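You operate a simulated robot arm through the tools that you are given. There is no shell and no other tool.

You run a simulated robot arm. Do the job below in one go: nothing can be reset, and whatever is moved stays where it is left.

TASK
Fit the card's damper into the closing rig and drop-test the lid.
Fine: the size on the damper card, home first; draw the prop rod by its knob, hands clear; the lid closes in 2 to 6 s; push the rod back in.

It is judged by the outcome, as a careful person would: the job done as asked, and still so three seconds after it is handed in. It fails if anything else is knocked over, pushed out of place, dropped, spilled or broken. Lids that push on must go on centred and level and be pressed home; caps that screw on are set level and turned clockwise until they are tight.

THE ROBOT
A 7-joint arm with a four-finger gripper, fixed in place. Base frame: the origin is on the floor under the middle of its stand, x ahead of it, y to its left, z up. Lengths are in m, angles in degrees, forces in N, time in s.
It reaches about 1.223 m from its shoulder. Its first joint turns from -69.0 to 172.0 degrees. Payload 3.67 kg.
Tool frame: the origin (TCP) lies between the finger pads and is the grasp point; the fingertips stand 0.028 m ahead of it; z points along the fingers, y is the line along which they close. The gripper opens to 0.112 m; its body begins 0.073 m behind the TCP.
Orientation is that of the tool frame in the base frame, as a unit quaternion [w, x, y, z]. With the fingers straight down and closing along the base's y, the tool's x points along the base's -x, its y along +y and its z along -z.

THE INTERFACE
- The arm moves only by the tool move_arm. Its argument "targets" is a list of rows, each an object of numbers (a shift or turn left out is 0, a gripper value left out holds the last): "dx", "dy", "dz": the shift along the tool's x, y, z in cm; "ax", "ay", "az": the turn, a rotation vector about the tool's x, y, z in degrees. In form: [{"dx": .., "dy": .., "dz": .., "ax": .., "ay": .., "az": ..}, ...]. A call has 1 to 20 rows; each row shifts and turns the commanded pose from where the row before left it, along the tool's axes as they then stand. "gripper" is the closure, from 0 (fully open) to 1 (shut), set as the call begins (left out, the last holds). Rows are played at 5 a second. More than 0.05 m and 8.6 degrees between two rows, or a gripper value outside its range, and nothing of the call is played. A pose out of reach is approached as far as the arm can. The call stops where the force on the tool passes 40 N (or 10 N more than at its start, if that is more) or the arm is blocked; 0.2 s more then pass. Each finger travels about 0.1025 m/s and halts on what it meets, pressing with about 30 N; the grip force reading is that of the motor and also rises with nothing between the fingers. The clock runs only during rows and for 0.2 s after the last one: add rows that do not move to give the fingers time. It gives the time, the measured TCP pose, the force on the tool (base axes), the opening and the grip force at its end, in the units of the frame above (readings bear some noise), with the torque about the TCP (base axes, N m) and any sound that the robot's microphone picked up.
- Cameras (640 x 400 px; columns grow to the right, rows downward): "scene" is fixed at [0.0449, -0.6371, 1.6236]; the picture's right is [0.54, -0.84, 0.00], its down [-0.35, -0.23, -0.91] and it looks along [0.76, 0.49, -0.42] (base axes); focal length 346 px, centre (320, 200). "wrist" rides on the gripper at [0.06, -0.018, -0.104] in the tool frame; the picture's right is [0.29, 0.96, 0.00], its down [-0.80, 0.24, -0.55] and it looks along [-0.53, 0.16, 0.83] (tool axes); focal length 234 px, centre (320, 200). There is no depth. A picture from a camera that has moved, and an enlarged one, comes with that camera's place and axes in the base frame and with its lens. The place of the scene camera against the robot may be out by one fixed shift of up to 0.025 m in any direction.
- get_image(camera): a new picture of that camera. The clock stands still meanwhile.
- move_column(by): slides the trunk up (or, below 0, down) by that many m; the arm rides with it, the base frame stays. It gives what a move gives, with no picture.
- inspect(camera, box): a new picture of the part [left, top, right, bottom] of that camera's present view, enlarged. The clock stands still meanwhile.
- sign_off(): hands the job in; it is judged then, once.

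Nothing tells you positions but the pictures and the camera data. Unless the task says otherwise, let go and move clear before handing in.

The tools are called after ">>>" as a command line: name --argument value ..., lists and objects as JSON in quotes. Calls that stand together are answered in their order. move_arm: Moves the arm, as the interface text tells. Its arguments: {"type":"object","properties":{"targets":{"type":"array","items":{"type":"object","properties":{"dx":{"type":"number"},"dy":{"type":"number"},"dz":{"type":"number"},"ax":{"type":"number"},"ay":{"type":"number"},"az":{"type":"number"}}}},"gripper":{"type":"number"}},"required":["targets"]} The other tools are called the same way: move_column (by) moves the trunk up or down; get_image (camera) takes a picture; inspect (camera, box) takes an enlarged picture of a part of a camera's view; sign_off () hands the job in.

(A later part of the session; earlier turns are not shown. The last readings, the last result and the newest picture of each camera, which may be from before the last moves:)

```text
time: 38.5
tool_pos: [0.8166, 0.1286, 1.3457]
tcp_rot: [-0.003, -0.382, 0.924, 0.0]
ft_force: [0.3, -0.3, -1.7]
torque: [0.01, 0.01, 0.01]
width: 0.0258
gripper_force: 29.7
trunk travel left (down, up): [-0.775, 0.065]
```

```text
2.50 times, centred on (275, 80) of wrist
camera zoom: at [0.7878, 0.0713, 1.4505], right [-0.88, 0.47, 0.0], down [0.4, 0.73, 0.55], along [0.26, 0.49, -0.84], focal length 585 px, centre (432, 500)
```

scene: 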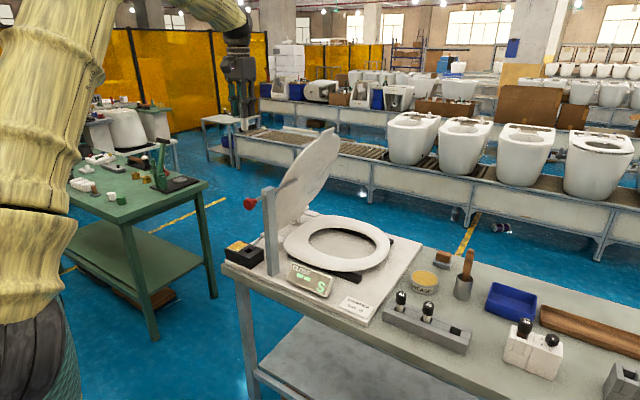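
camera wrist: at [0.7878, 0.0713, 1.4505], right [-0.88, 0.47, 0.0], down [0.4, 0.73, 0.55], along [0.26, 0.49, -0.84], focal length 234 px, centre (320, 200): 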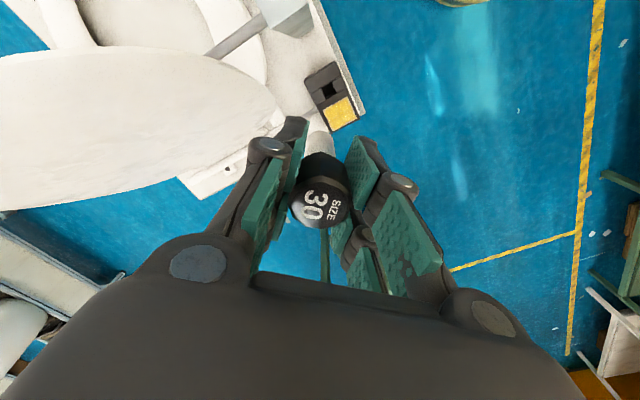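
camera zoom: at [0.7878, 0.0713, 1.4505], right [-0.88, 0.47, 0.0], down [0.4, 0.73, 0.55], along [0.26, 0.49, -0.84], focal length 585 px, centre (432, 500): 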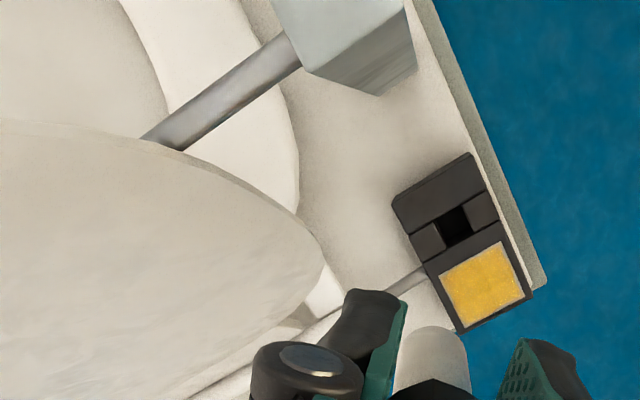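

The hole centre works out near (0.810, 0.149), block top about z 0.925, opening about 25 mm against a shaft of about 18 mm. I'll shift laterally above it at this height and check that the arm follows properly.

>>> move_arm --targets '[{"dx": -0.5, "dy": 0.95}, {"dx": -0.48, "dy": 0.96}, {"dz": 2}, {"dz": 2}, {"dz": 2}, {}, {}, {}]'

>>> get_image --camera "wrist"

>>> inspect --camera "wrist" --box '[270, 50, 390, 140]'

```text
time: 40.3
tool_pos: [0.8093, 0.1466, 1.2857]
tcp_rot: [-0.002, -0.382, 0.924, 0.0]
ft_force: [-0.5, -0.8, -0.3]
torque: [0.03, -0.01, -0.03]
width: 0.0257
gripper_force: 30.2
trunk travel left (down, up): [-0.775, 0.065]
```

```text
taken
camera wrist: at [0.7799, 0.0907, 1.3911], right [-0.88, 0.48, 0.0], down [0.4, 0.73, 0.55], along [0.26, 0.48, -0.84], focal length 234 px, centre (320, 200)
```

wrist: 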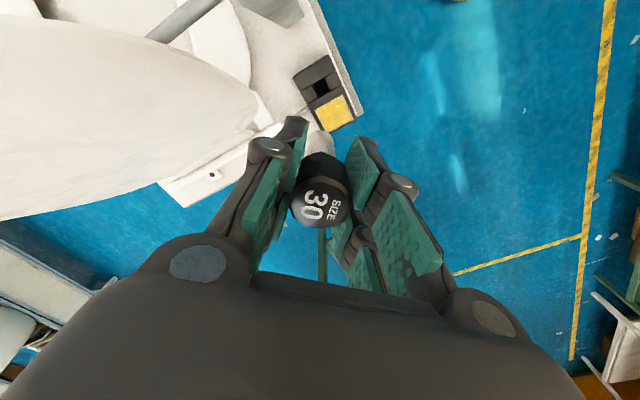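

```text
4.44 times, centred on (330, 95) of wrist
camera zoom: at [0.7799, 0.0907, 1.3911], right [-0.88, 0.48, 0.0], down [0.4, 0.73, 0.55], along [0.26, 0.48, -0.84], focal length 1041 px, centre (276, 667)
```

zoom: 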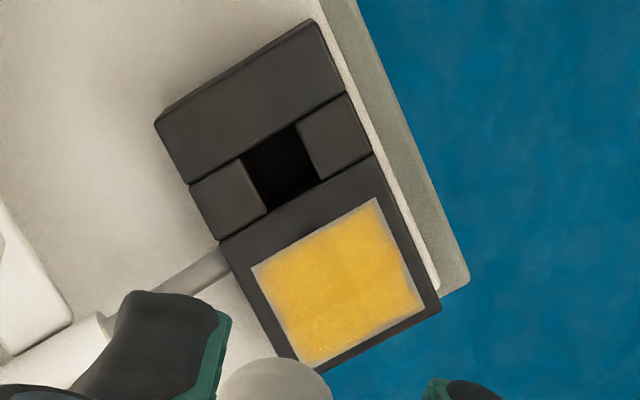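

The arm tracks well now. Refined hole centre is (0.810, 0.150). I'll descend in stages beside the post, checking on the way.

>>> move_arm --targets '[{"dx": -0.25, "dy": 0.18, "dz": 2}, {"dz": 3}, {"dz": 3}, {"dz": 3}, {"dz": 2}, {}, {}]'

>>> get_image --camera "wrist"

>>> inspect --camera "scene" --box '[190, 120, 350, 290]'

```text
time: 41.9
tool_pos: [0.8067, 0.1505, 1.1551]
tcp_rot: [-0.004, -0.382, 0.924, -0.001]
ft_force: [-0.1, 0.2, -0.9]
torque: [0.01, -0.03, -0.01]
width: 0.0255
gripper_force: 29.9
trunk travel left (down, up): [-0.775, 0.065]
```

```text
taken
camera wrist: at [0.7794, 0.0953, 1.2603], right [-0.88, 0.48, 0.0], down [0.4, 0.73, 0.55], along [0.26, 0.48, -0.84], focal length 234 px, centre (320, 200)
```

wrist: 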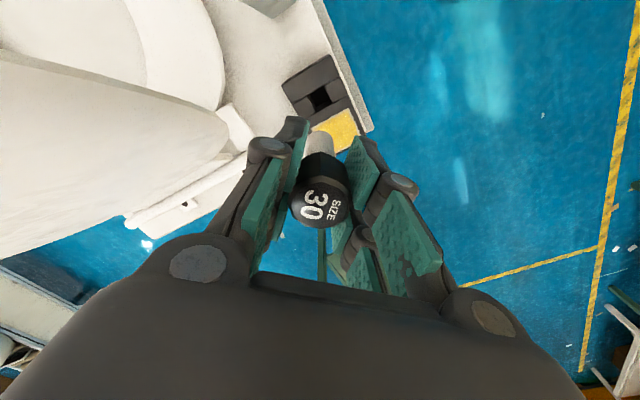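

```text
2.35 times, centred on (270, 205) of scene
camera zoom: at [0.0449, -0.6371, 1.6236], right [0.54, -0.84, 0.0], down [-0.35, -0.23, -0.91], along [0.76, 0.49, -0.42], focal length 815 px, centre (438, 188)
```

zoom: 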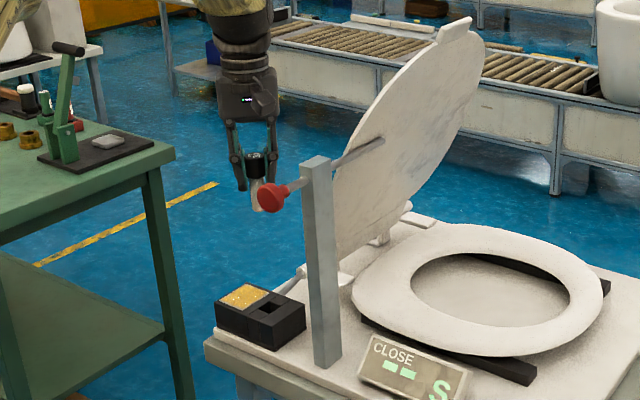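

Good clearance from the knob and post. Measuring the hole again from closer.

>>> inspect --camera "wrist" --box '[270, 50, 390, 140]'

```text
4.44 times, centred on (330, 95) of wrist
camera zoom: at [0.7794, 0.0953, 1.2603], right [-0.88, 0.48, 0.0], down [0.4, 0.73, 0.55], along [0.26, 0.48, -0.84], focal length 1041 px, centre (276, 667)
```

zoom: 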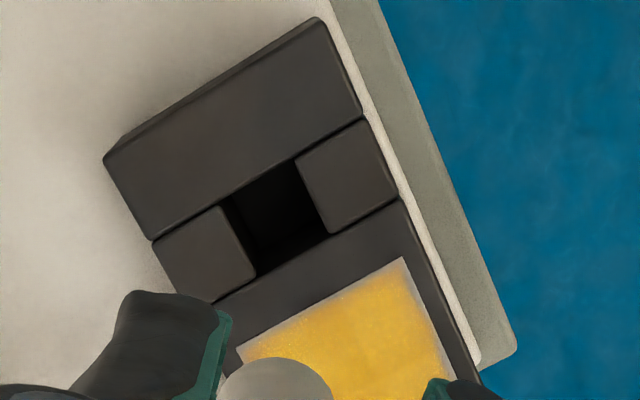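

Hole and shaft both lie on the tool axis in the image. I'll descend another 10 cm and re-check just above the block.

>>> move_arm --targets '[{"dz": 2.5}, {"dz": 2.5}, {"dz": 2.5}, {"dz": 2.5}, {}, {}]'

>>> inspect --camera "wrist" --box '[250, 60, 400, 240]'

>>> inspect --camera "scene" --box '[210, 170, 320, 280]'

```text
time: 43.3
tool_pos: [0.8084, 0.1483, 1.0544]
tcp_rot: [-0.004, -0.382, 0.924, -0.001]
ft_force: [-0.5, 0.2, -0.6]
torque: [0.0, 0.02, 0.02]
width: 0.0256
gripper_force: 30.0
trunk travel left (down, up): [-0.775, 0.065]
```

```text
2.22 times, centred on (325, 150) of wrist
camera zoom: at [0.7797, 0.0937, 1.1597], right [-0.88, 0.48, 0.0], down [0.4, 0.73, 0.55], along [0.26, 0.48, -0.84], focal length 520 px, centre (309, 311)
```

zoom: 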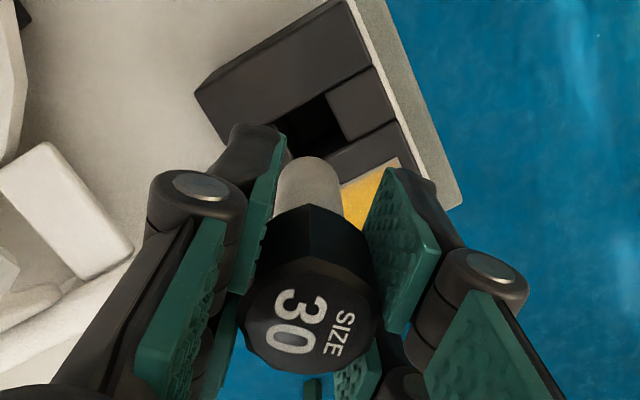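

```text
3.64 times, centred on (265, 225) of scene
camera zoom: at [0.0449, -0.6371, 1.6236], right [0.54, -0.84, 0.0], down [-0.35, -0.23, -0.91], along [0.76, 0.49, -0.42], focal length 1259 px, centre (520, 109)
```

zoom: 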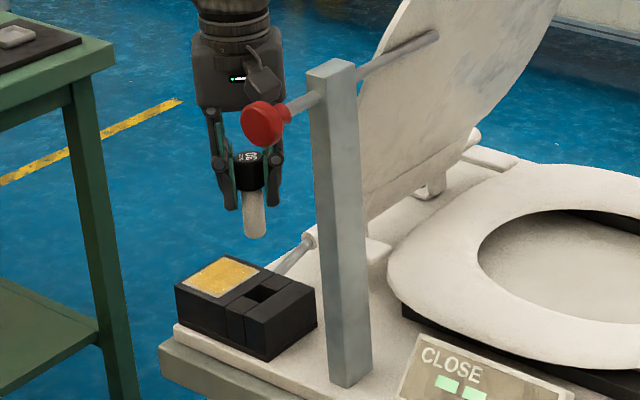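

Scene view agrees: the shaft tip is directly above the hole. One more zoom to confirm before going in.

>>> inspect --camera "scene" --box '[228, 205, 288, 260]'

```text
7.27 times, centred on (258, 232) of scene
camera zoom: at [0.0449, -0.6371, 1.6236], right [0.54, -0.84, 0.0], down [-0.35, -0.23, -0.91], along [0.76, 0.49, -0.42], focal length 2519 px, centre (771, -36)
```

zoom: 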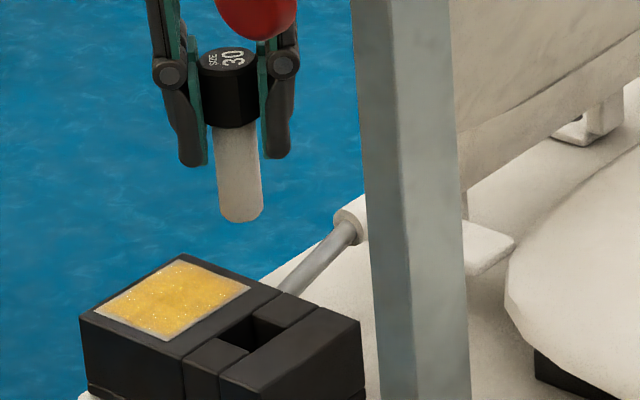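

Alignment is within about 1 mm. I'll make a tiny trim and lower to just at the hole mouth.

>>> move_arm --targets '[{"dy": 0.1, "dz": 1.5}, {"dz": 1.5}, {"dz": 1.5}, {"dz": 1.2}, {}, {}]'

>>> inspect --camera "scene" --box '[228, 205, 288, 260]'

>>> inspect --camera "wrist" --box '[250, 60, 400, 240]'

```text
time: 44.7
tool_pos: [0.8084, 0.1499, 0.9973]
tcp_rot: [-0.003, -0.382, 0.924, 0.0]
ft_force: [-0.8, -0.4, -0.2]
torque: [0.03, 0.01, 0.0]
width: 0.0253
gripper_force: 30.5
trunk travel left (down, up): [-0.775, 0.065]
```

```text
7.27 times, centred on (258, 232) of scene
camera zoom: at [0.0449, -0.6371, 1.6236], right [0.54, -0.84, 0.0], down [-0.35, -0.23, -0.91], along [0.76, 0.49, -0.42], focal length 2519 px, centre (771, -36)
```

zoom: 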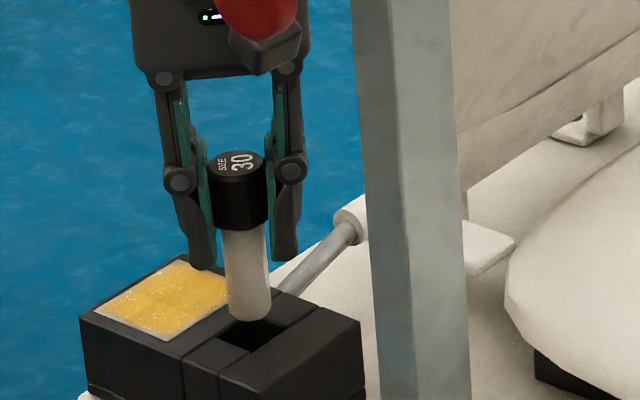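

```text
2.22 times, centred on (325, 150) of wrist
camera zoom: at [0.7798, 0.0948, 1.1025], right [-0.88, 0.48, 0.0], down [0.4, 0.73, 0.55], along [0.26, 0.48, -0.84], focal length 520 px, centre (309, 311)
```

zoom: 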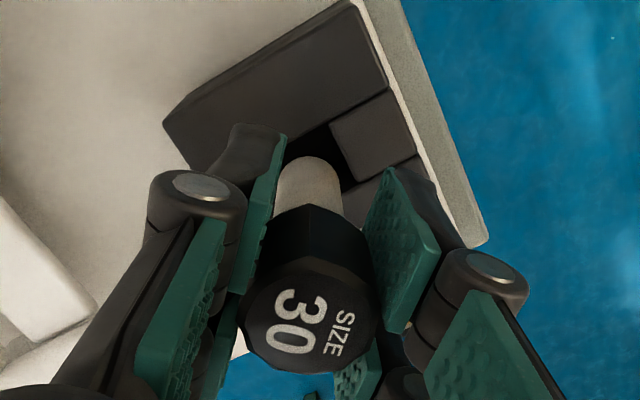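

The tip is about 1 cm above the mouth and centred. Lowering into the hole gently.

>>> move_arm --targets '[{"dz": 0.6}, {"dz": 0.6}, {"dz": 0.6}, {}, {}]'

>>> inspect --camera "scene" --box '[228, 205, 288, 260]'

>>> inspect --camera "wrist" --box '[250, 60, 400, 240]'

```text
time: 45.9
tool_pos: [0.8078, 0.1501, 0.981]
tcp_rot: [-0.002, -0.381, 0.924, 0.0]
ft_force: [0.3, 0.2, -0.7]
torque: [0.02, 0.02, -0.01]
width: 0.0259
gripper_force: 30.0
trunk travel left (down, up): [-0.775, 0.065]
```

```text
7.27 times, centred on (258, 232) of scene
camera zoom: at [0.0449, -0.6371, 1.6236], right [0.54, -0.84, 0.0], down [-0.35, -0.23, -0.91], along [0.76, 0.49, -0.42], focal length 2519 px, centre (771, -36)
```

zoom: 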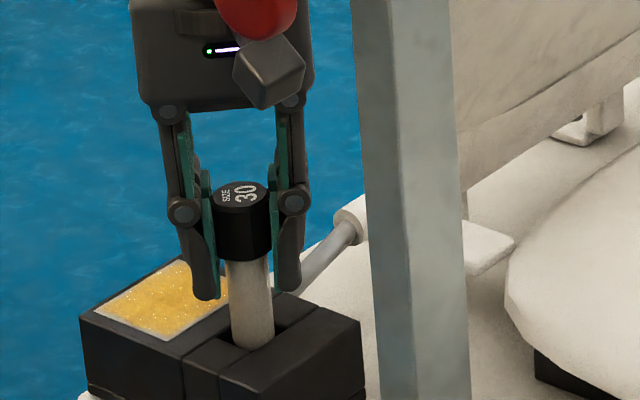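

```text
2.22 times, centred on (325, 150) of wrist
camera zoom: at [0.7797, 0.0944, 1.0853], right [-0.88, 0.48, 0.0], down [0.4, 0.73, 0.55], along [0.26, 0.48, -0.84], focal length 520 px, centre (309, 311)
```

zoom: 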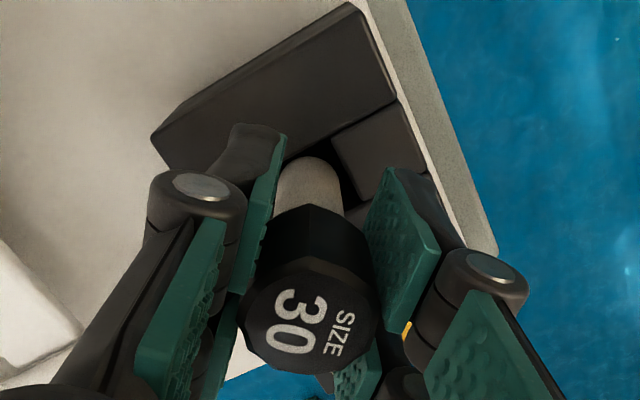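

The shaft is entering the hole with no contact force. Continuing down in small steps.

>>> move_arm --targets '[{"dz": 0.5}, {"dz": 0.5}, {"dz": 0.5}, {}, {}]'

>>> inspect --camera "scene" --box '[228, 205, 288, 260]'

>>> inspect --camera "wrist" --box '[250, 60, 400, 240]'

```text
time: 47.1
tool_pos: [0.8085, 0.1498, 0.966]
tcp_rot: [-0.003, -0.381, 0.924, 0.0]
ft_force: [0.4, -0.4, -0.6]
torque: [-0.01, 0.03, 0.01]
width: 0.0255
gripper_force: 30.0
trunk travel left (down, up): [-0.775, 0.065]
```

```text
7.27 times, centred on (258, 232) of scene
camera zoom: at [0.0449, -0.6371, 1.6236], right [0.54, -0.84, 0.0], down [-0.35, -0.23, -0.91], along [0.76, 0.49, -0.42], focal length 2519 px, centre (771, -36)
```

zoom: 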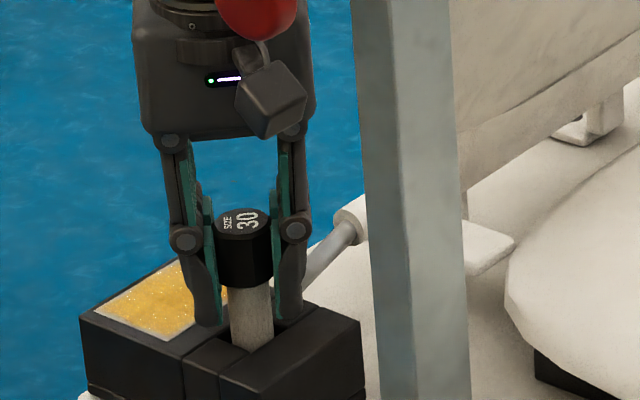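

```text
2.22 times, centred on (325, 150) of wrist
camera zoom: at [0.7794, 0.0948, 1.07], right [-0.88, 0.48, 0.0], down [0.4, 0.73, 0.55], along [0.26, 0.48, -0.84], focal length 520 px, centre (309, 311)
```

zoom: 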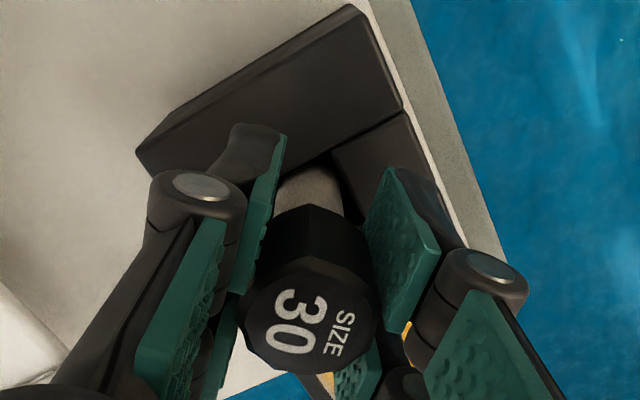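

Still free. I'll continue carefully and watch the force for the bottom or the fingertips reaching the block.

>>> move_arm --targets '[{"dz": 0.4}, {"dz": 0.4}, {"dz": 0.3}, {}, {}]'

>>> inspect --camera "scene" --box '[228, 205, 288, 260]'

>>> inspect --camera "wrist" --box '[250, 60, 400, 240]'

```text
time: 48.3
tool_pos: [0.8087, 0.1491, 0.9535]
tcp_rot: [-0.002, -0.382, 0.924, 0.0]
ft_force: [0.0, 0.2, -0.8]
torque: [0.0, -0.03, 0.02]
width: 0.0255
gripper_force: 29.9
trunk travel left (down, up): [-0.775, 0.065]
```

```text
7.27 times, centred on (258, 232) of scene
camera zoom: at [0.0449, -0.6371, 1.6236], right [0.54, -0.84, 0.0], down [-0.35, -0.23, -0.91], along [0.76, 0.49, -0.42], focal length 2519 px, centre (771, -36)
```

zoom: 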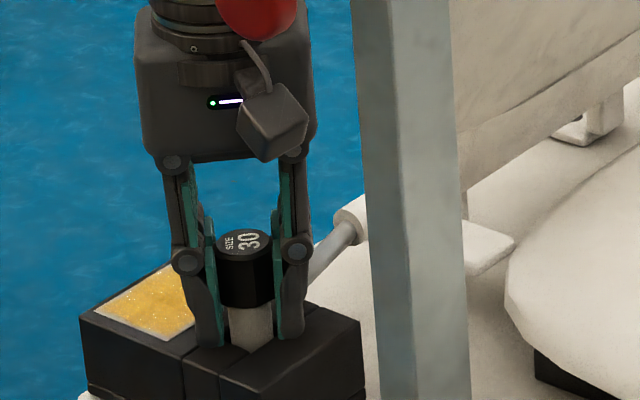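

```text
2.22 times, centred on (325, 150) of wrist
camera zoom: at [0.7789, 0.0947, 1.0585], right [-0.88, 0.48, 0.0], down [0.4, 0.73, 0.55], along [0.26, 0.48, -0.84], focal length 520 px, centre (309, 311)
```

zoom: 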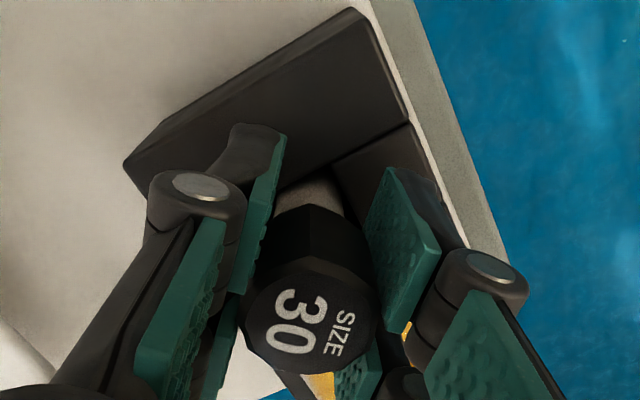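

No bottom yet; the fingertips are nearly at the block top. I'll ease down a few more millimetres watching for contact.

>>> move_arm --targets '[{"dz": 0.2}, {"dz": 0.2}, {}, {}]'

>>> inspect --camera "scene" --box '[228, 205, 288, 260]'

```text
time: 49.3
tool_pos: [0.8065, 0.1492, 0.95]
tcp_rot: [-0.003, -0.382, 0.924, 0.0]
ft_force: [0.2, 0.4, 0.2]
torque: [0.03, -0.01, 0.0]
width: 0.0255
gripper_force: 29.6
trunk travel left (down, up): [-0.775, 0.065]
```

```text
7.27 times, centred on (258, 232) of scene
camera zoom: at [0.0449, -0.6371, 1.6236], right [0.54, -0.84, 0.0], down [-0.35, -0.23, -0.91], along [0.76, 0.49, -0.42], focal length 2519 px, centre (771, -36)
```

zoom: 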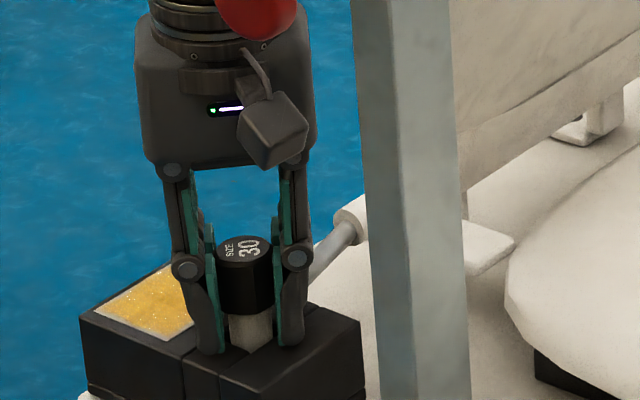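

>>> move_arm --targets '[{"dz": 0.2}, {"dz": 0.2}, {}, {}]'

>>> inspect --camera "scene" --box '[228, 205, 288, 260]'

>>> inspect --camera "wrist" --box '[250, 60, 400, 240]'

```text
time: 50.3
tool_pos: [0.808, 0.1498, 0.9466]
tcp_rot: [-0.001, -0.382, 0.924, -0.001]
ft_force: [-0.1, 0.1, 10.7]
torque: [0.04, -0.08, 0.02]
width: 0.0259
gripper_force: 30.4
trunk travel left (down, up): [-0.775, 0.065]
```

```text
7.27 times, centred on (258, 232) of scene
camera zoom: at [0.0449, -0.6371, 1.6236], right [0.54, -0.84, 0.0], down [-0.35, -0.23, -0.91], along [0.76, 0.49, -0.42], focal length 2519 px, centre (771, -36)
```

zoom: 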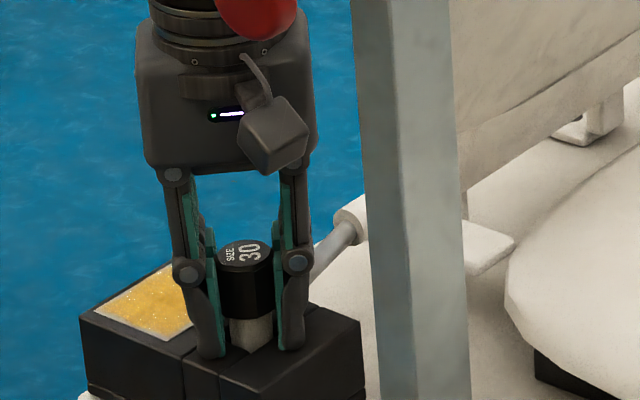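

```text
2.22 times, centred on (325, 150) of wrist
camera zoom: at [0.779, 0.0951, 1.0517], right [-0.88, 0.48, 0.0], down [0.4, 0.73, 0.55], along [0.26, 0.49, -0.83], focal length 520 px, centre (309, 311)
```

zoom: 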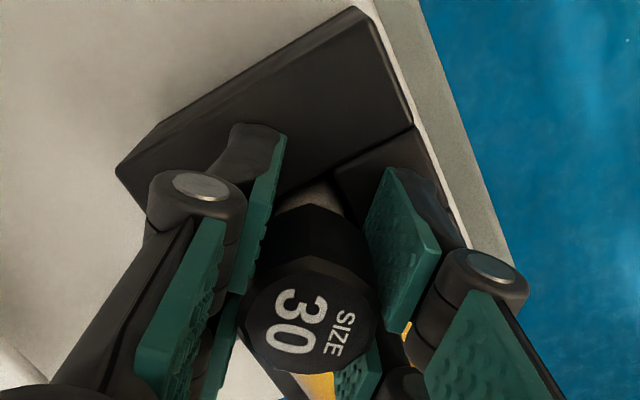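

There's about 10.7 N upward contact now, either at the damper's seat or the fingertips on the block. I'll relax slightly, open the fingers a little, lift clear, and look.

>>> move_arm --targets '[{"dz": -0.15}, {}]'

>>> move_arm --targets '[{}, {}, {}]' --gripper 0.5

>>> inspect --camera "scene" --box '[228, 205, 288, 260]'

>>> inspect --camera "wrist" --box '[250, 60, 400, 240]'

```text
time: 50.9
tool_pos: [0.8073, 0.1505, 0.9472]
tcp_rot: [-0.003, -0.382, 0.924, 0.0]
ft_force: [0.6, -0.8, 2.5]
torque: [-0.01, -0.02, -0.02]
width: 0.0256
gripper_force: 30.1
trunk travel left (down, up): [-0.775, 0.065]
```

```text
time: 51.7
tool_pos: [0.8078, 0.1491, 0.9475]
tcp_rot: [-0.003, -0.381, 0.924, 0.0]
ft_force: [-0.7, 0.2, -0.4]
torque: [-0.03, -0.06, -0.02]
width: 0.0561
gripper_force: 0.1
trunk travel left (down, up): [-0.775, 0.065]
```

```text
7.27 times, centred on (258, 232) of scene
camera zoom: at [0.0449, -0.6371, 1.6236], right [0.54, -0.84, 0.0], down [-0.35, -0.23, -0.91], along [0.76, 0.49, -0.42], focal length 2519 px, centre (771, -36)
```

zoom: 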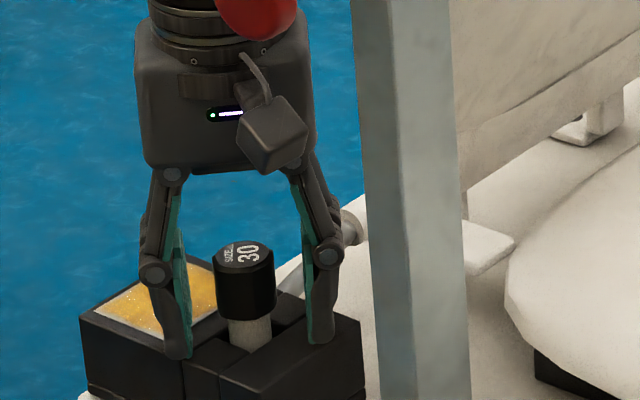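

```text
2.22 times, centred on (325, 150) of wrist
camera zoom: at [0.7787, 0.0953, 1.0521], right [-0.88, 0.48, 0.0], down [0.4, 0.73, 0.55], along [0.26, 0.48, -0.84], focal length 520 px, centre (309, 311)
```

zoom: 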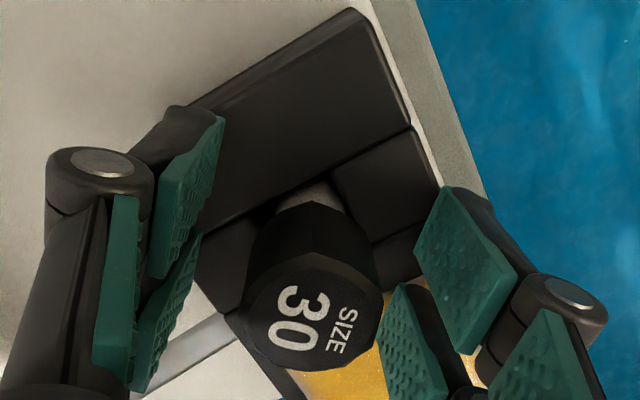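

The damper stands in the hole, with about 18 mm of shaft still showing. I'll lift clear, close the fingers, and press it home from the top.

>>> move_arm --targets '[{"dz": -1.5}, {"dz": -2}, {"dz": -2.5}, {"dz": -2.5}, {}, {}]'

>>> move_arm --targets '[{}, {}, {}, {}]' --gripper 1.0

>>> inspect --camera "scene" --box '[228, 205, 288, 260]'

>>> inspect --camera "wrist" --box '[250, 60, 400, 240]'

```text
time: 53.1
tool_pos: [0.8075, 0.1506, 1.0324]
tcp_rot: [-0.003, -0.382, 0.924, -0.001]
ft_force: [-0.2, -0.2, 0.0]
torque: [0.04, 0.01, 0.01]
width: 0.056
gripper_force: 0.0
trunk travel left (down, up): [-0.775, 0.065]
```

```text
time: 54.1
tool_pos: [0.8089, 0.1498, 1.0314]
tcp_rot: [-0.003, -0.382, 0.924, 0.0]
ft_force: [-0.7, 0.3, 0.0]
torque: [0.0, 0.0, 0.0]
width: 0.0
gripper_force: 29.9
trunk travel left (down, up): [-0.775, 0.065]
```

```text
7.27 times, centred on (258, 232) of scene
camera zoom: at [0.0449, -0.6371, 1.6236], right [0.54, -0.84, 0.0], down [-0.35, -0.23, -0.91], along [0.76, 0.49, -0.42], focal length 2519 px, centre (771, -36)
```

zoom: 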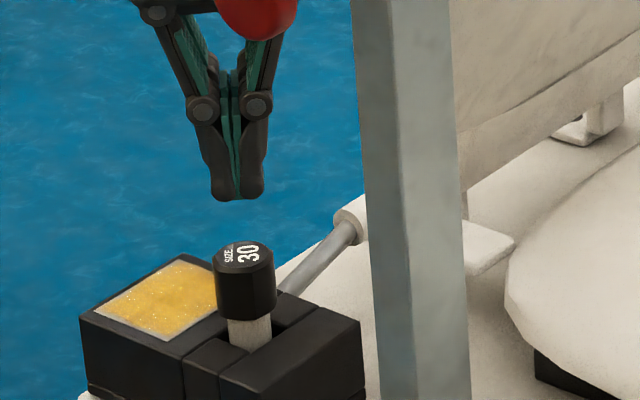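

```text
2.22 times, centred on (325, 150) of wrist
camera zoom: at [0.7803, 0.0949, 1.1363], right [-0.88, 0.48, 0.0], down [0.4, 0.73, 0.55], along [0.26, 0.48, -0.84], focal length 520 px, centre (309, 311)
```

zoom: 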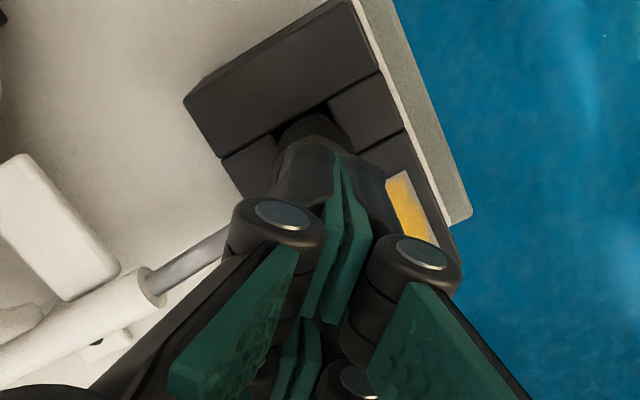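

The closed fingertips are centred over the cap. Pressing down in small steps.

>>> move_arm --targets '[{"dz": 1.5}, {"dz": 1.2}, {"dz": 0.5}, {"dz": 0.3}, {"dz": 0.3}, {}]'

>>> inspect --camera "scene" --box '[228, 205, 288, 260]'

```text
time: 55.5
tool_pos: [0.8076, 0.1506, 0.9948]
tcp_rot: [-0.003, -0.382, 0.924, 0.0]
ft_force: [0.0, 0.2, -0.2]
torque: [-0.04, -0.01, 0.0]
width: 0.0002
gripper_force: 29.7
trunk travel left (down, up): [-0.775, 0.065]
```

```text
7.27 times, centred on (258, 232) of scene
camera zoom: at [0.0449, -0.6371, 1.6236], right [0.54, -0.84, 0.0], down [-0.35, -0.23, -0.91], along [0.76, 0.49, -0.42], focal length 2519 px, centre (771, -36)
```

zoom: 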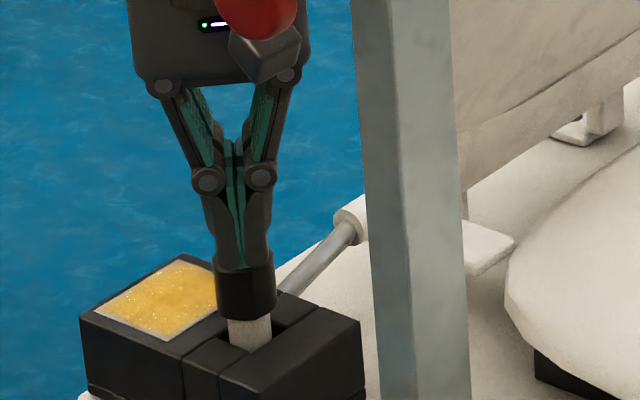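

>>> move_arm --targets '[{"dz": 0.2}, {"dz": 0.2}, {"dz": 0.2}, {"dz": 0.2}, {}]'

>>> inspect --camera "scene" --box '[228, 205, 288, 260]'

```text
time: 56.7
tool_pos: [0.8083, 0.1513, 0.9883]
tcp_rot: [-0.001, -0.382, 0.924, 0.0]
ft_force: [0.8, 0.4, 10.9]
torque: [0.05, -0.04, 0.0]
width: 0.0058
gripper_force: 30.4
trunk travel left (down, up): [-0.775, 0.065]
```

```text
7.27 times, centred on (258, 232) of scene
camera zoom: at [0.0449, -0.6371, 1.6236], right [0.54, -0.84, 0.0], down [-0.35, -0.23, -0.91], along [0.76, 0.49, -0.42], focal length 2519 px, centre (771, -36)
```

zoom: 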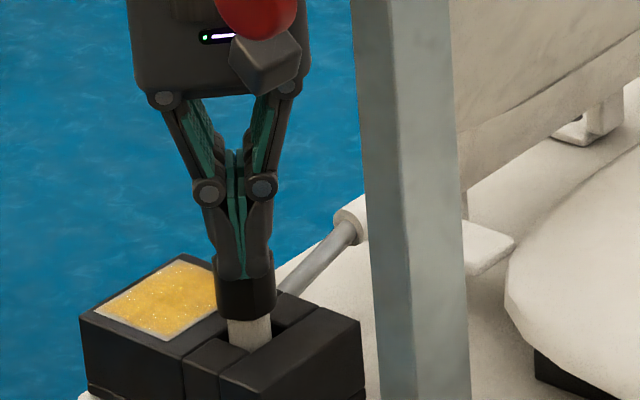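

About 11 N of push, but the fingertips are spreading a little rather than the cap moving. I'll back off and instead grip the cap high on its sides and push down with that firm hold.

>>> move_arm --targets '[{"dz": -1}, {"dz": -2}, {}]'

>>> move_arm --targets '[{}, {}, {}, {}]' --gripper 0.5

>>> inspect --camera "scene" --box '[228, 205, 288, 260]'

>>> inspect --camera "wrist" --box '[250, 60, 400, 240]'

```text
time: 57.5
tool_pos: [0.8076, 0.1484, 1.0145]
tcp_rot: [-0.003, -0.382, 0.924, -0.001]
ft_force: [-0.2, -0.3, -0.3]
torque: [-0.01, 0.01, -0.01]
width: 0.0
gripper_force: 30.3
trunk travel left (down, up): [-0.775, 0.065]
```

```text
time: 58.5
tool_pos: [0.8078, 0.1498, 1.0159]
tcp_rot: [-0.003, -0.382, 0.924, 0.0]
ft_force: [0.3, -0.1, -0.2]
torque: [0.01, 0.01, -0.02]
width: 0.0561
gripper_force: 0.1
trunk travel left (down, up): [-0.775, 0.065]
```

```text
7.27 times, centred on (258, 232) of scene
camera zoom: at [0.0449, -0.6371, 1.6236], right [0.54, -0.84, 0.0], down [-0.35, -0.23, -0.91], along [0.76, 0.49, -0.42], focal length 2519 px, centre (771, -36)
```

zoom: 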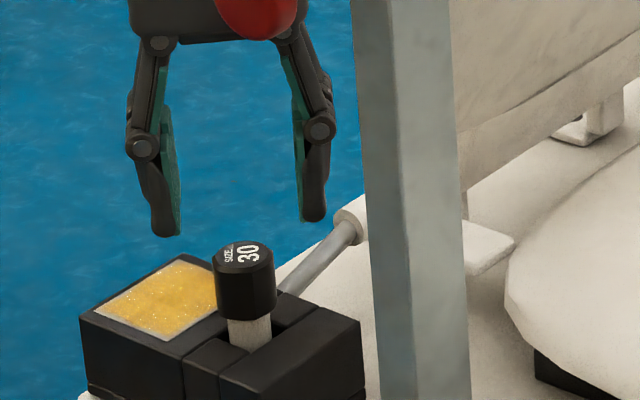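

```text
2.22 times, centred on (325, 150) of wrist
camera zoom: at [0.7793, 0.0946, 1.1214], right [-0.88, 0.48, 0.0], down [0.4, 0.73, 0.55], along [0.26, 0.48, -0.84], focal length 520 px, centre (309, 311)
```

zoom: 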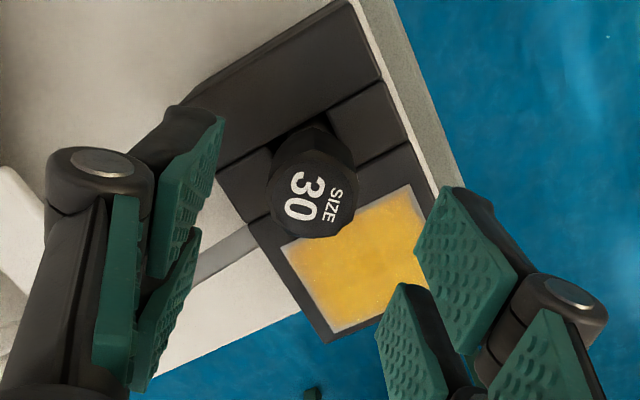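

The cap hasn't moved. I'll lower with the fingers open to grip the cap high (tips well above the block) and push.

>>> move_arm --targets '[{"dz": 1.5}, {"dz": 1.5}, {"dz": 1.5}, {"dz": 0.7}, {}]'

>>> move_arm --targets '[{}, {}, {}, {}]' --gripper 1.0

>>> inspect --camera "scene" --box '[228, 205, 288, 260]'

```text
time: 59.7
tool_pos: [0.809, 0.1505, 0.9635]
tcp_rot: [-0.003, -0.382, 0.924, -0.001]
ft_force: [-0.2, 0.1, -0.2]
torque: [0.0, 0.01, -0.02]
width: 0.0559
gripper_force: 0.0
trunk travel left (down, up): [-0.775, 0.065]
```

```text
time: 60.7
tool_pos: [0.8076, 0.1501, 0.9644]
tcp_rot: [-0.003, -0.382, 0.924, 0.0]
ft_force: [-0.1, -0.4, -0.4]
torque: [-0.01, -0.04, -0.01]
width: 0.0267
gripper_force: 29.7
trunk travel left (down, up): [-0.775, 0.065]
```

```text
7.27 times, centred on (258, 232) of scene
camera zoom: at [0.0449, -0.6371, 1.6236], right [0.54, -0.84, 0.0], down [-0.35, -0.23, -0.91], along [0.76, 0.49, -0.42], focal length 2519 px, centre (771, -36)
```

zoom: 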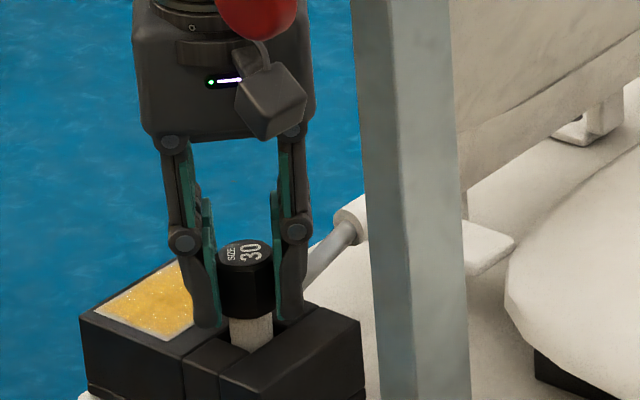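

Gripped high on the cap. Pushing down in small steps, watching force and depth.

>>> move_arm --targets '[{"dz": 0.15}, {"dz": 0.15}, {"dz": 0.15}, {"dz": 0.15}, {}]'

>>> inspect --camera "scene" --box '[228, 205, 288, 260]'

```text
time: 61.9
tool_pos: [0.8069, 0.1498, 0.9608]
tcp_rot: [-0.002, -0.382, 0.924, 0.0]
ft_force: [0.5, 1.4, 29.0]
torque: [0.15, -0.14, -0.04]
width: 0.0265
gripper_force: 30.1
trunk travel left (down, up): [-0.775, 0.065]
```

```text
7.27 times, centred on (258, 232) of scene
camera zoom: at [0.0449, -0.6371, 1.6236], right [0.54, -0.84, 0.0], down [-0.35, -0.23, -0.91], along [0.76, 0.49, -0.42], focal length 2519 px, centre (771, -36)
```

zoom: 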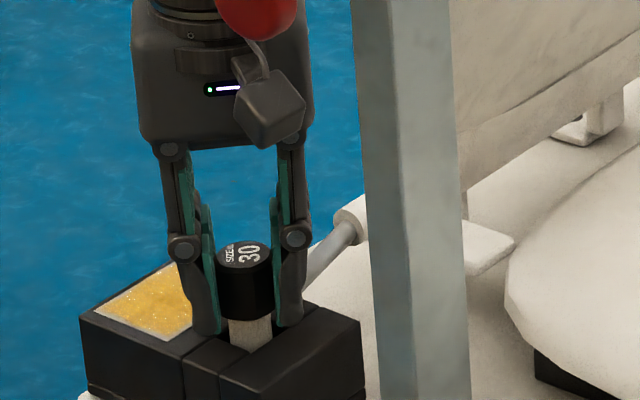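

29 N with no further travel: the shaft tip depth matches the block's floor, so it appears bottomed. One more small push to be sure it's home.

>>> move_arm --targets '[{"dz": 0.1}, {"dz": 0.1}, {}, {}]'

>>> inspect --camera "scene" --box '[228, 205, 288, 260]'

>>> inspect --camera "wrist" --box '[250, 60, 400, 240]'

```text
time: 62.9
tool_pos: [0.8068, 0.1486, 0.9589]
tcp_rot: [-0.002, -0.383, 0.924, 0.0]
ft_force: [2.0, 1.5, 27.2]
torque: [0.05, -0.13, 0.0]
width: 0.0267
gripper_force: 30.1
trunk travel left (down, up): [-0.775, 0.065]
```

```text
7.27 times, centred on (258, 232) of scene
camera zoom: at [0.0449, -0.6371, 1.6236], right [0.54, -0.84, 0.0], down [-0.35, -0.23, -0.91], along [0.76, 0.49, -0.42], focal length 2519 px, centre (771, -36)
```

zoom: 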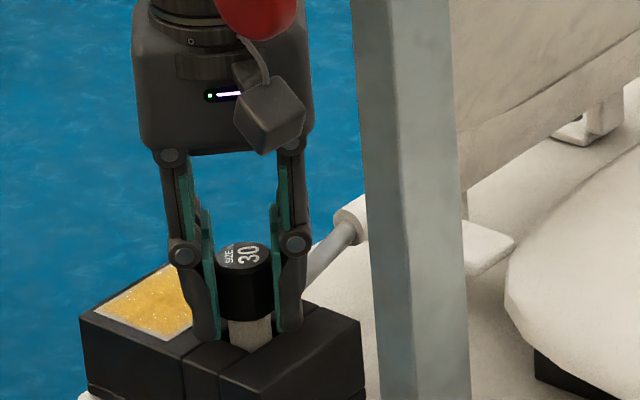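

```text
2.22 times, centred on (325, 150) of wrist
camera zoom: at [0.7775, 0.0944, 1.0631], right [-0.88, 0.48, 0.0], down [0.4, 0.73, 0.55], along [0.26, 0.49, -0.83], focal length 520 px, centre (309, 311)
```

zoom: 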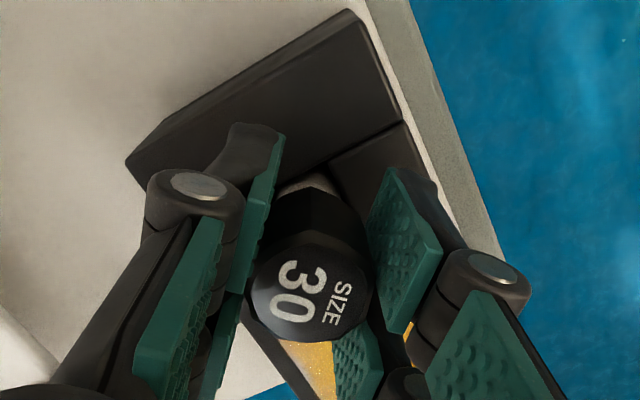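

The hold is now slipping at about 28 N and the damper isn't going lower. I'll release, back off, and examine the seating depth closely.

>>> move_arm --targets '[{"dz": -0.3}, {}]'

>>> move_arm --targets '[{}, {}, {}]' --gripper 0.5

>>> move_arm --targets '[{"dz": -2}, {"dz": -3}, {"dz": -3}, {}, {}]'

>>> inspect --camera "scene" --box '[225, 232, 285, 270]'

>>> inspect --camera "wrist" --box '[270, 60, 390, 150]'

>>> inspect --camera "scene" --box '[495, 305, 575, 385]'

>>> inspect --camera "scene" --box '[380, 280, 480, 360]'

```text
time: 63.5
tool_pos: [0.8069, 0.1493, 0.9585]
tcp_rot: [-0.004, -0.382, 0.924, -0.001]
ft_force: [-1.1, -0.1, 5.2]
torque: [-0.04, 0.04, 0.04]
width: 0.0265
gripper_force: 29.8
trunk travel left (down, up): [-0.775, 0.065]
```

```text
time: 64.3
tool_pos: [0.8076, 0.1494, 0.9595]
tcp_rot: [-0.004, -0.382, 0.924, 0.0]
ft_force: [0.6, -0.3, 0.0]
torque: [0.03, 0.02, 0.01]
width: 0.056
gripper_force: 0.1
trunk travel left (down, up): [-0.775, 0.065]
```

```text
time: 65.5
tool_pos: [0.8087, 0.1498, 1.0388]
tcp_rot: [-0.003, -0.382, 0.924, 0.0]
ft_force: [0.5, 0.0, -0.2]
torque: [0.04, -0.01, 0.0]
width: 0.0561
gripper_force: 0.0
trunk travel left (down, up): [-0.775, 0.065]
```

```text
10.53 times, centred on (255, 251) of scene
camera zoom: at [0.0449, -0.6371, 1.6236], right [0.54, -0.84, 0.0], down [-0.35, -0.23, -0.91], along [0.76, 0.49, -0.42], focal length 3646 px, centre (1004, -337)
```

zoom: 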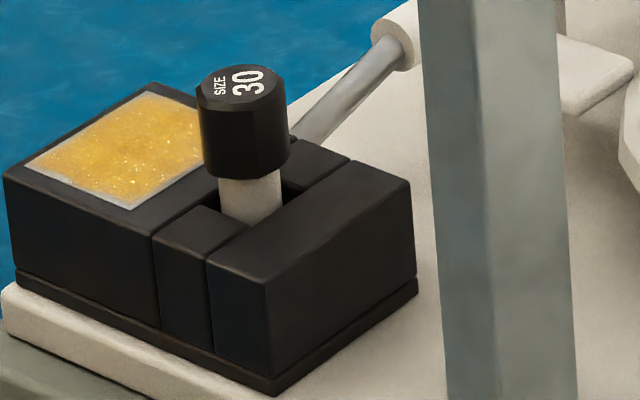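

```text
4.44 times, centred on (330, 105) of wrist
camera zoom: at [0.7804, 0.0929, 1.1447], right [-0.88, 0.48, 0.0], down [0.4, 0.73, 0.55], along [0.26, 0.48, -0.84], focal length 1041 px, centre (276, 622)
```

zoom: 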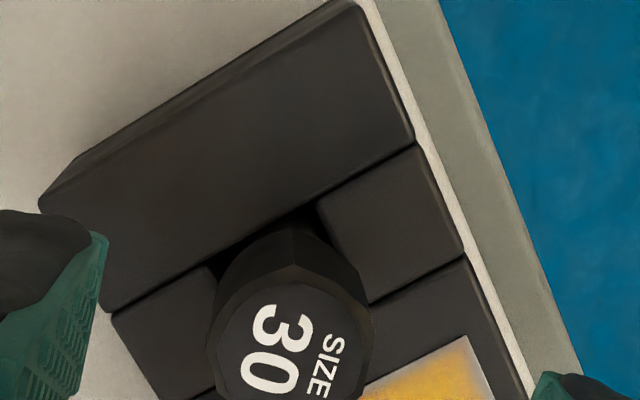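

```text
5.00 times, centred on (535, 345) of scene
camera zoom: at [0.0449, -0.6371, 1.6236], right [0.54, -0.84, 0.0], down [-0.35, -0.23, -0.91], along [0.76, 0.49, -0.42], focal length 1732 px, centre (-755, -525)
```

zoom: 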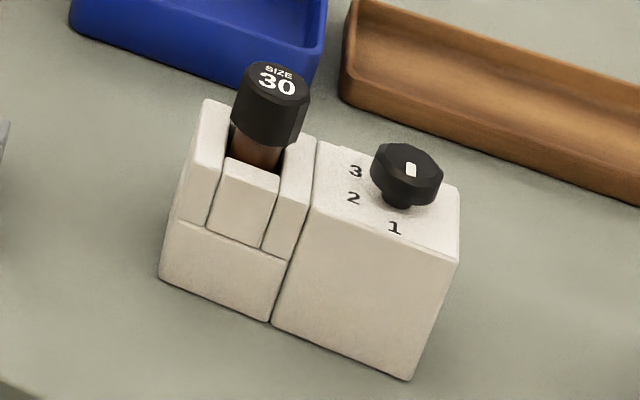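

```text
5.00 times, centred on (430, 320) of scene
camera zoom: at [0.0449, -0.6371, 1.6236], right [0.54, -0.84, 0.0], down [-0.35, -0.23, -0.91], along [0.76, 0.49, -0.42], focal length 1732 px, centre (-230, -400)
```

zoom: 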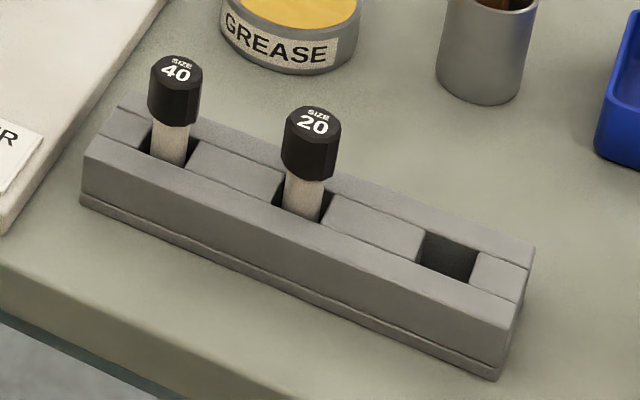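

The hole's wall is about 35 mm deep over a floor plate and about 35 mm of the 50 mm shaft is in, so with the hard stop at 29 N the damper is home. Next is the rod: I'll rise straight up clear of everything, then go above the knob.

>>> move_arm --targets '[{"dz": -4.5}, {"dz": -4.5}, {"dz": -4.5}, {"dz": -4.5}, {"dz": -4.5}, {"dz": -4.5}, {"dz": -4}, {}, {}]'

>>> inspect --camera "scene" --box '[220, 170, 340, 280]'

>>> get_image --camera "wrist"

```text
time: 67.5
tool_pos: [0.8097, 0.151, 1.3509]
tcp_rot: [-0.002, -0.382, 0.924, -0.001]
ft_force: [-0.6, 0.8, 0.2]
torque: [-0.01, -0.01, -0.03]
width: 0.0562
gripper_force: 0.0
trunk travel left (down, up): [-0.775, 0.065]
```

```text
3.64 times, centred on (280, 225) of scene
camera zoom: at [0.0449, -0.6371, 1.6236], right [0.54, -0.84, 0.0], down [-0.35, -0.23, -0.91], along [0.76, 0.49, -0.42], focal length 1259 px, centre (466, 109)
```

zoom: 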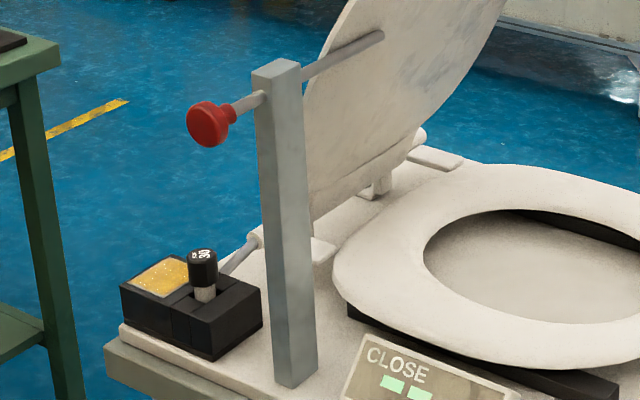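

```text
taken
camera wrist: at [0.7818, 0.0957, 1.455], right [-0.88, 0.48, 0.0], down [0.4, 0.73, 0.55], along [0.26, 0.49, -0.84], focal length 234 px, centre (320, 200)
```

wrist: 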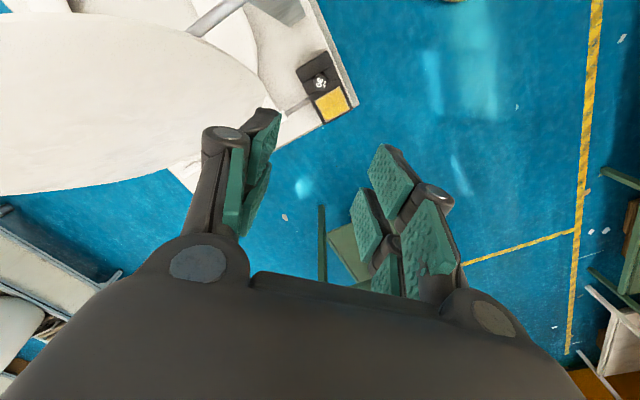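

The damper is seated and everything else is undisturbed. I'll move above the knob and turn the hand back to yaw 0, closing along y across the knob.

>>> move_arm --targets '[{"dx": 3.82, "dy": -0.465}, {"dx": 3.82, "dy": -0.465}, {"dx": 3.82, "dy": -0.465}, {"dx": 3.82, "dy": -0.465}, {"az": 7.5}, {"az": 7.5}, {"az": 7.5}, {"az": 7.5}, {"az": 7.5}, {"az": 7.5}, {}, {}, {}]'

>>> get_image --camera "wrist"

>>> get_image --camera "scene"

```text
time: 70.3
tool_pos: [0.7142, 0.0307, 1.3504]
tcp_rot: [-0.002, 0.001, 1.0, -0.001]
ft_force: [0.4, 0.5, 0.6]
torque: [0.0, 0.0, 0.02]
width: 0.0558
gripper_force: 0.1
trunk travel left (down, up): [-0.775, 0.065]
```

```text
taken
camera wrist: at [0.6558, 0.012, 1.4552], right [-0.29, 0.96, 0.0], down [0.8, 0.24, 0.55], along [0.53, 0.16, -0.84], focal length 234 px, centre (320, 200)
```

wrist: 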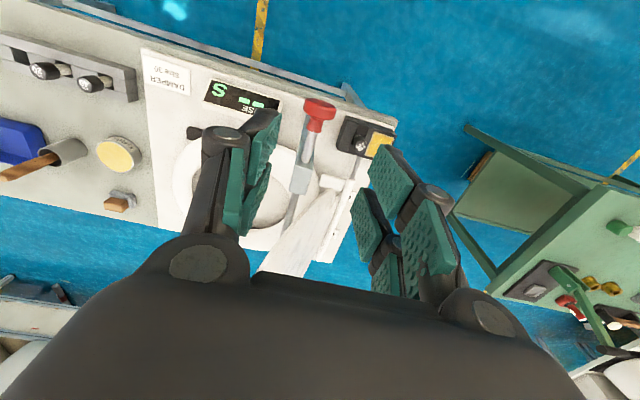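

```text
taken
```

scene: 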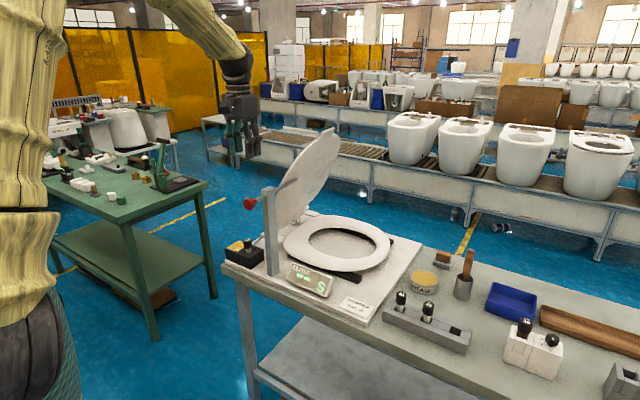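

>>> inspect --camera "wrist" --box '[250, 80, 410, 230]'

```text
2.67 times, centred on (330, 155) of wrist
camera zoom: at [0.6558, 0.012, 1.4552], right [-0.29, 0.96, 0.0], down [0.8, 0.24, 0.55], along [0.53, 0.16, -0.84], focal length 624 px, centre (293, 320)
```

zoom: 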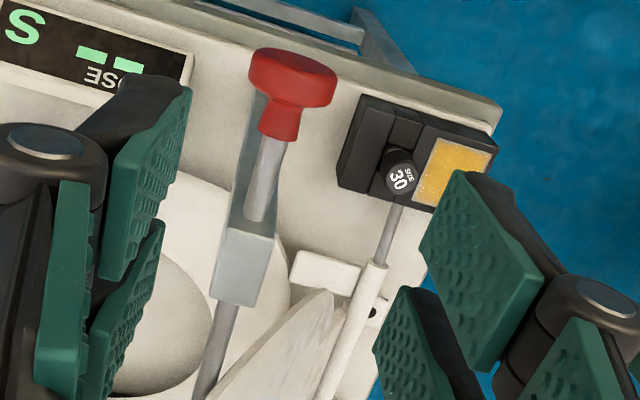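

The knob is a disc about 37 mm across at (0.718, 0.031, about 1.175). Before gripping I'll test that the arm can make the pull stroke (x down to about 0.60) just above the knob.

>>> move_arm --targets '[{"dz": 3}, {"dz": 3}, {"dz": 2.5}, {}, {"dx": 3}, {"dx": 3}, {"dx": 3}, {"dx": 3}, {}, {}]' --gripper 0.3

```text
time: 72.5
tool_pos: [0.5921, 0.0303, 1.2661]
tcp_rot: [-0.002, 0.001, 1.0, -0.002]
ft_force: [0.7, 0.0, -0.2]
torque: [0.04, -0.03, 0.0]
width: 0.0784
gripper_force: 0.1
trunk travel left (down, up): [-0.775, 0.065]
```

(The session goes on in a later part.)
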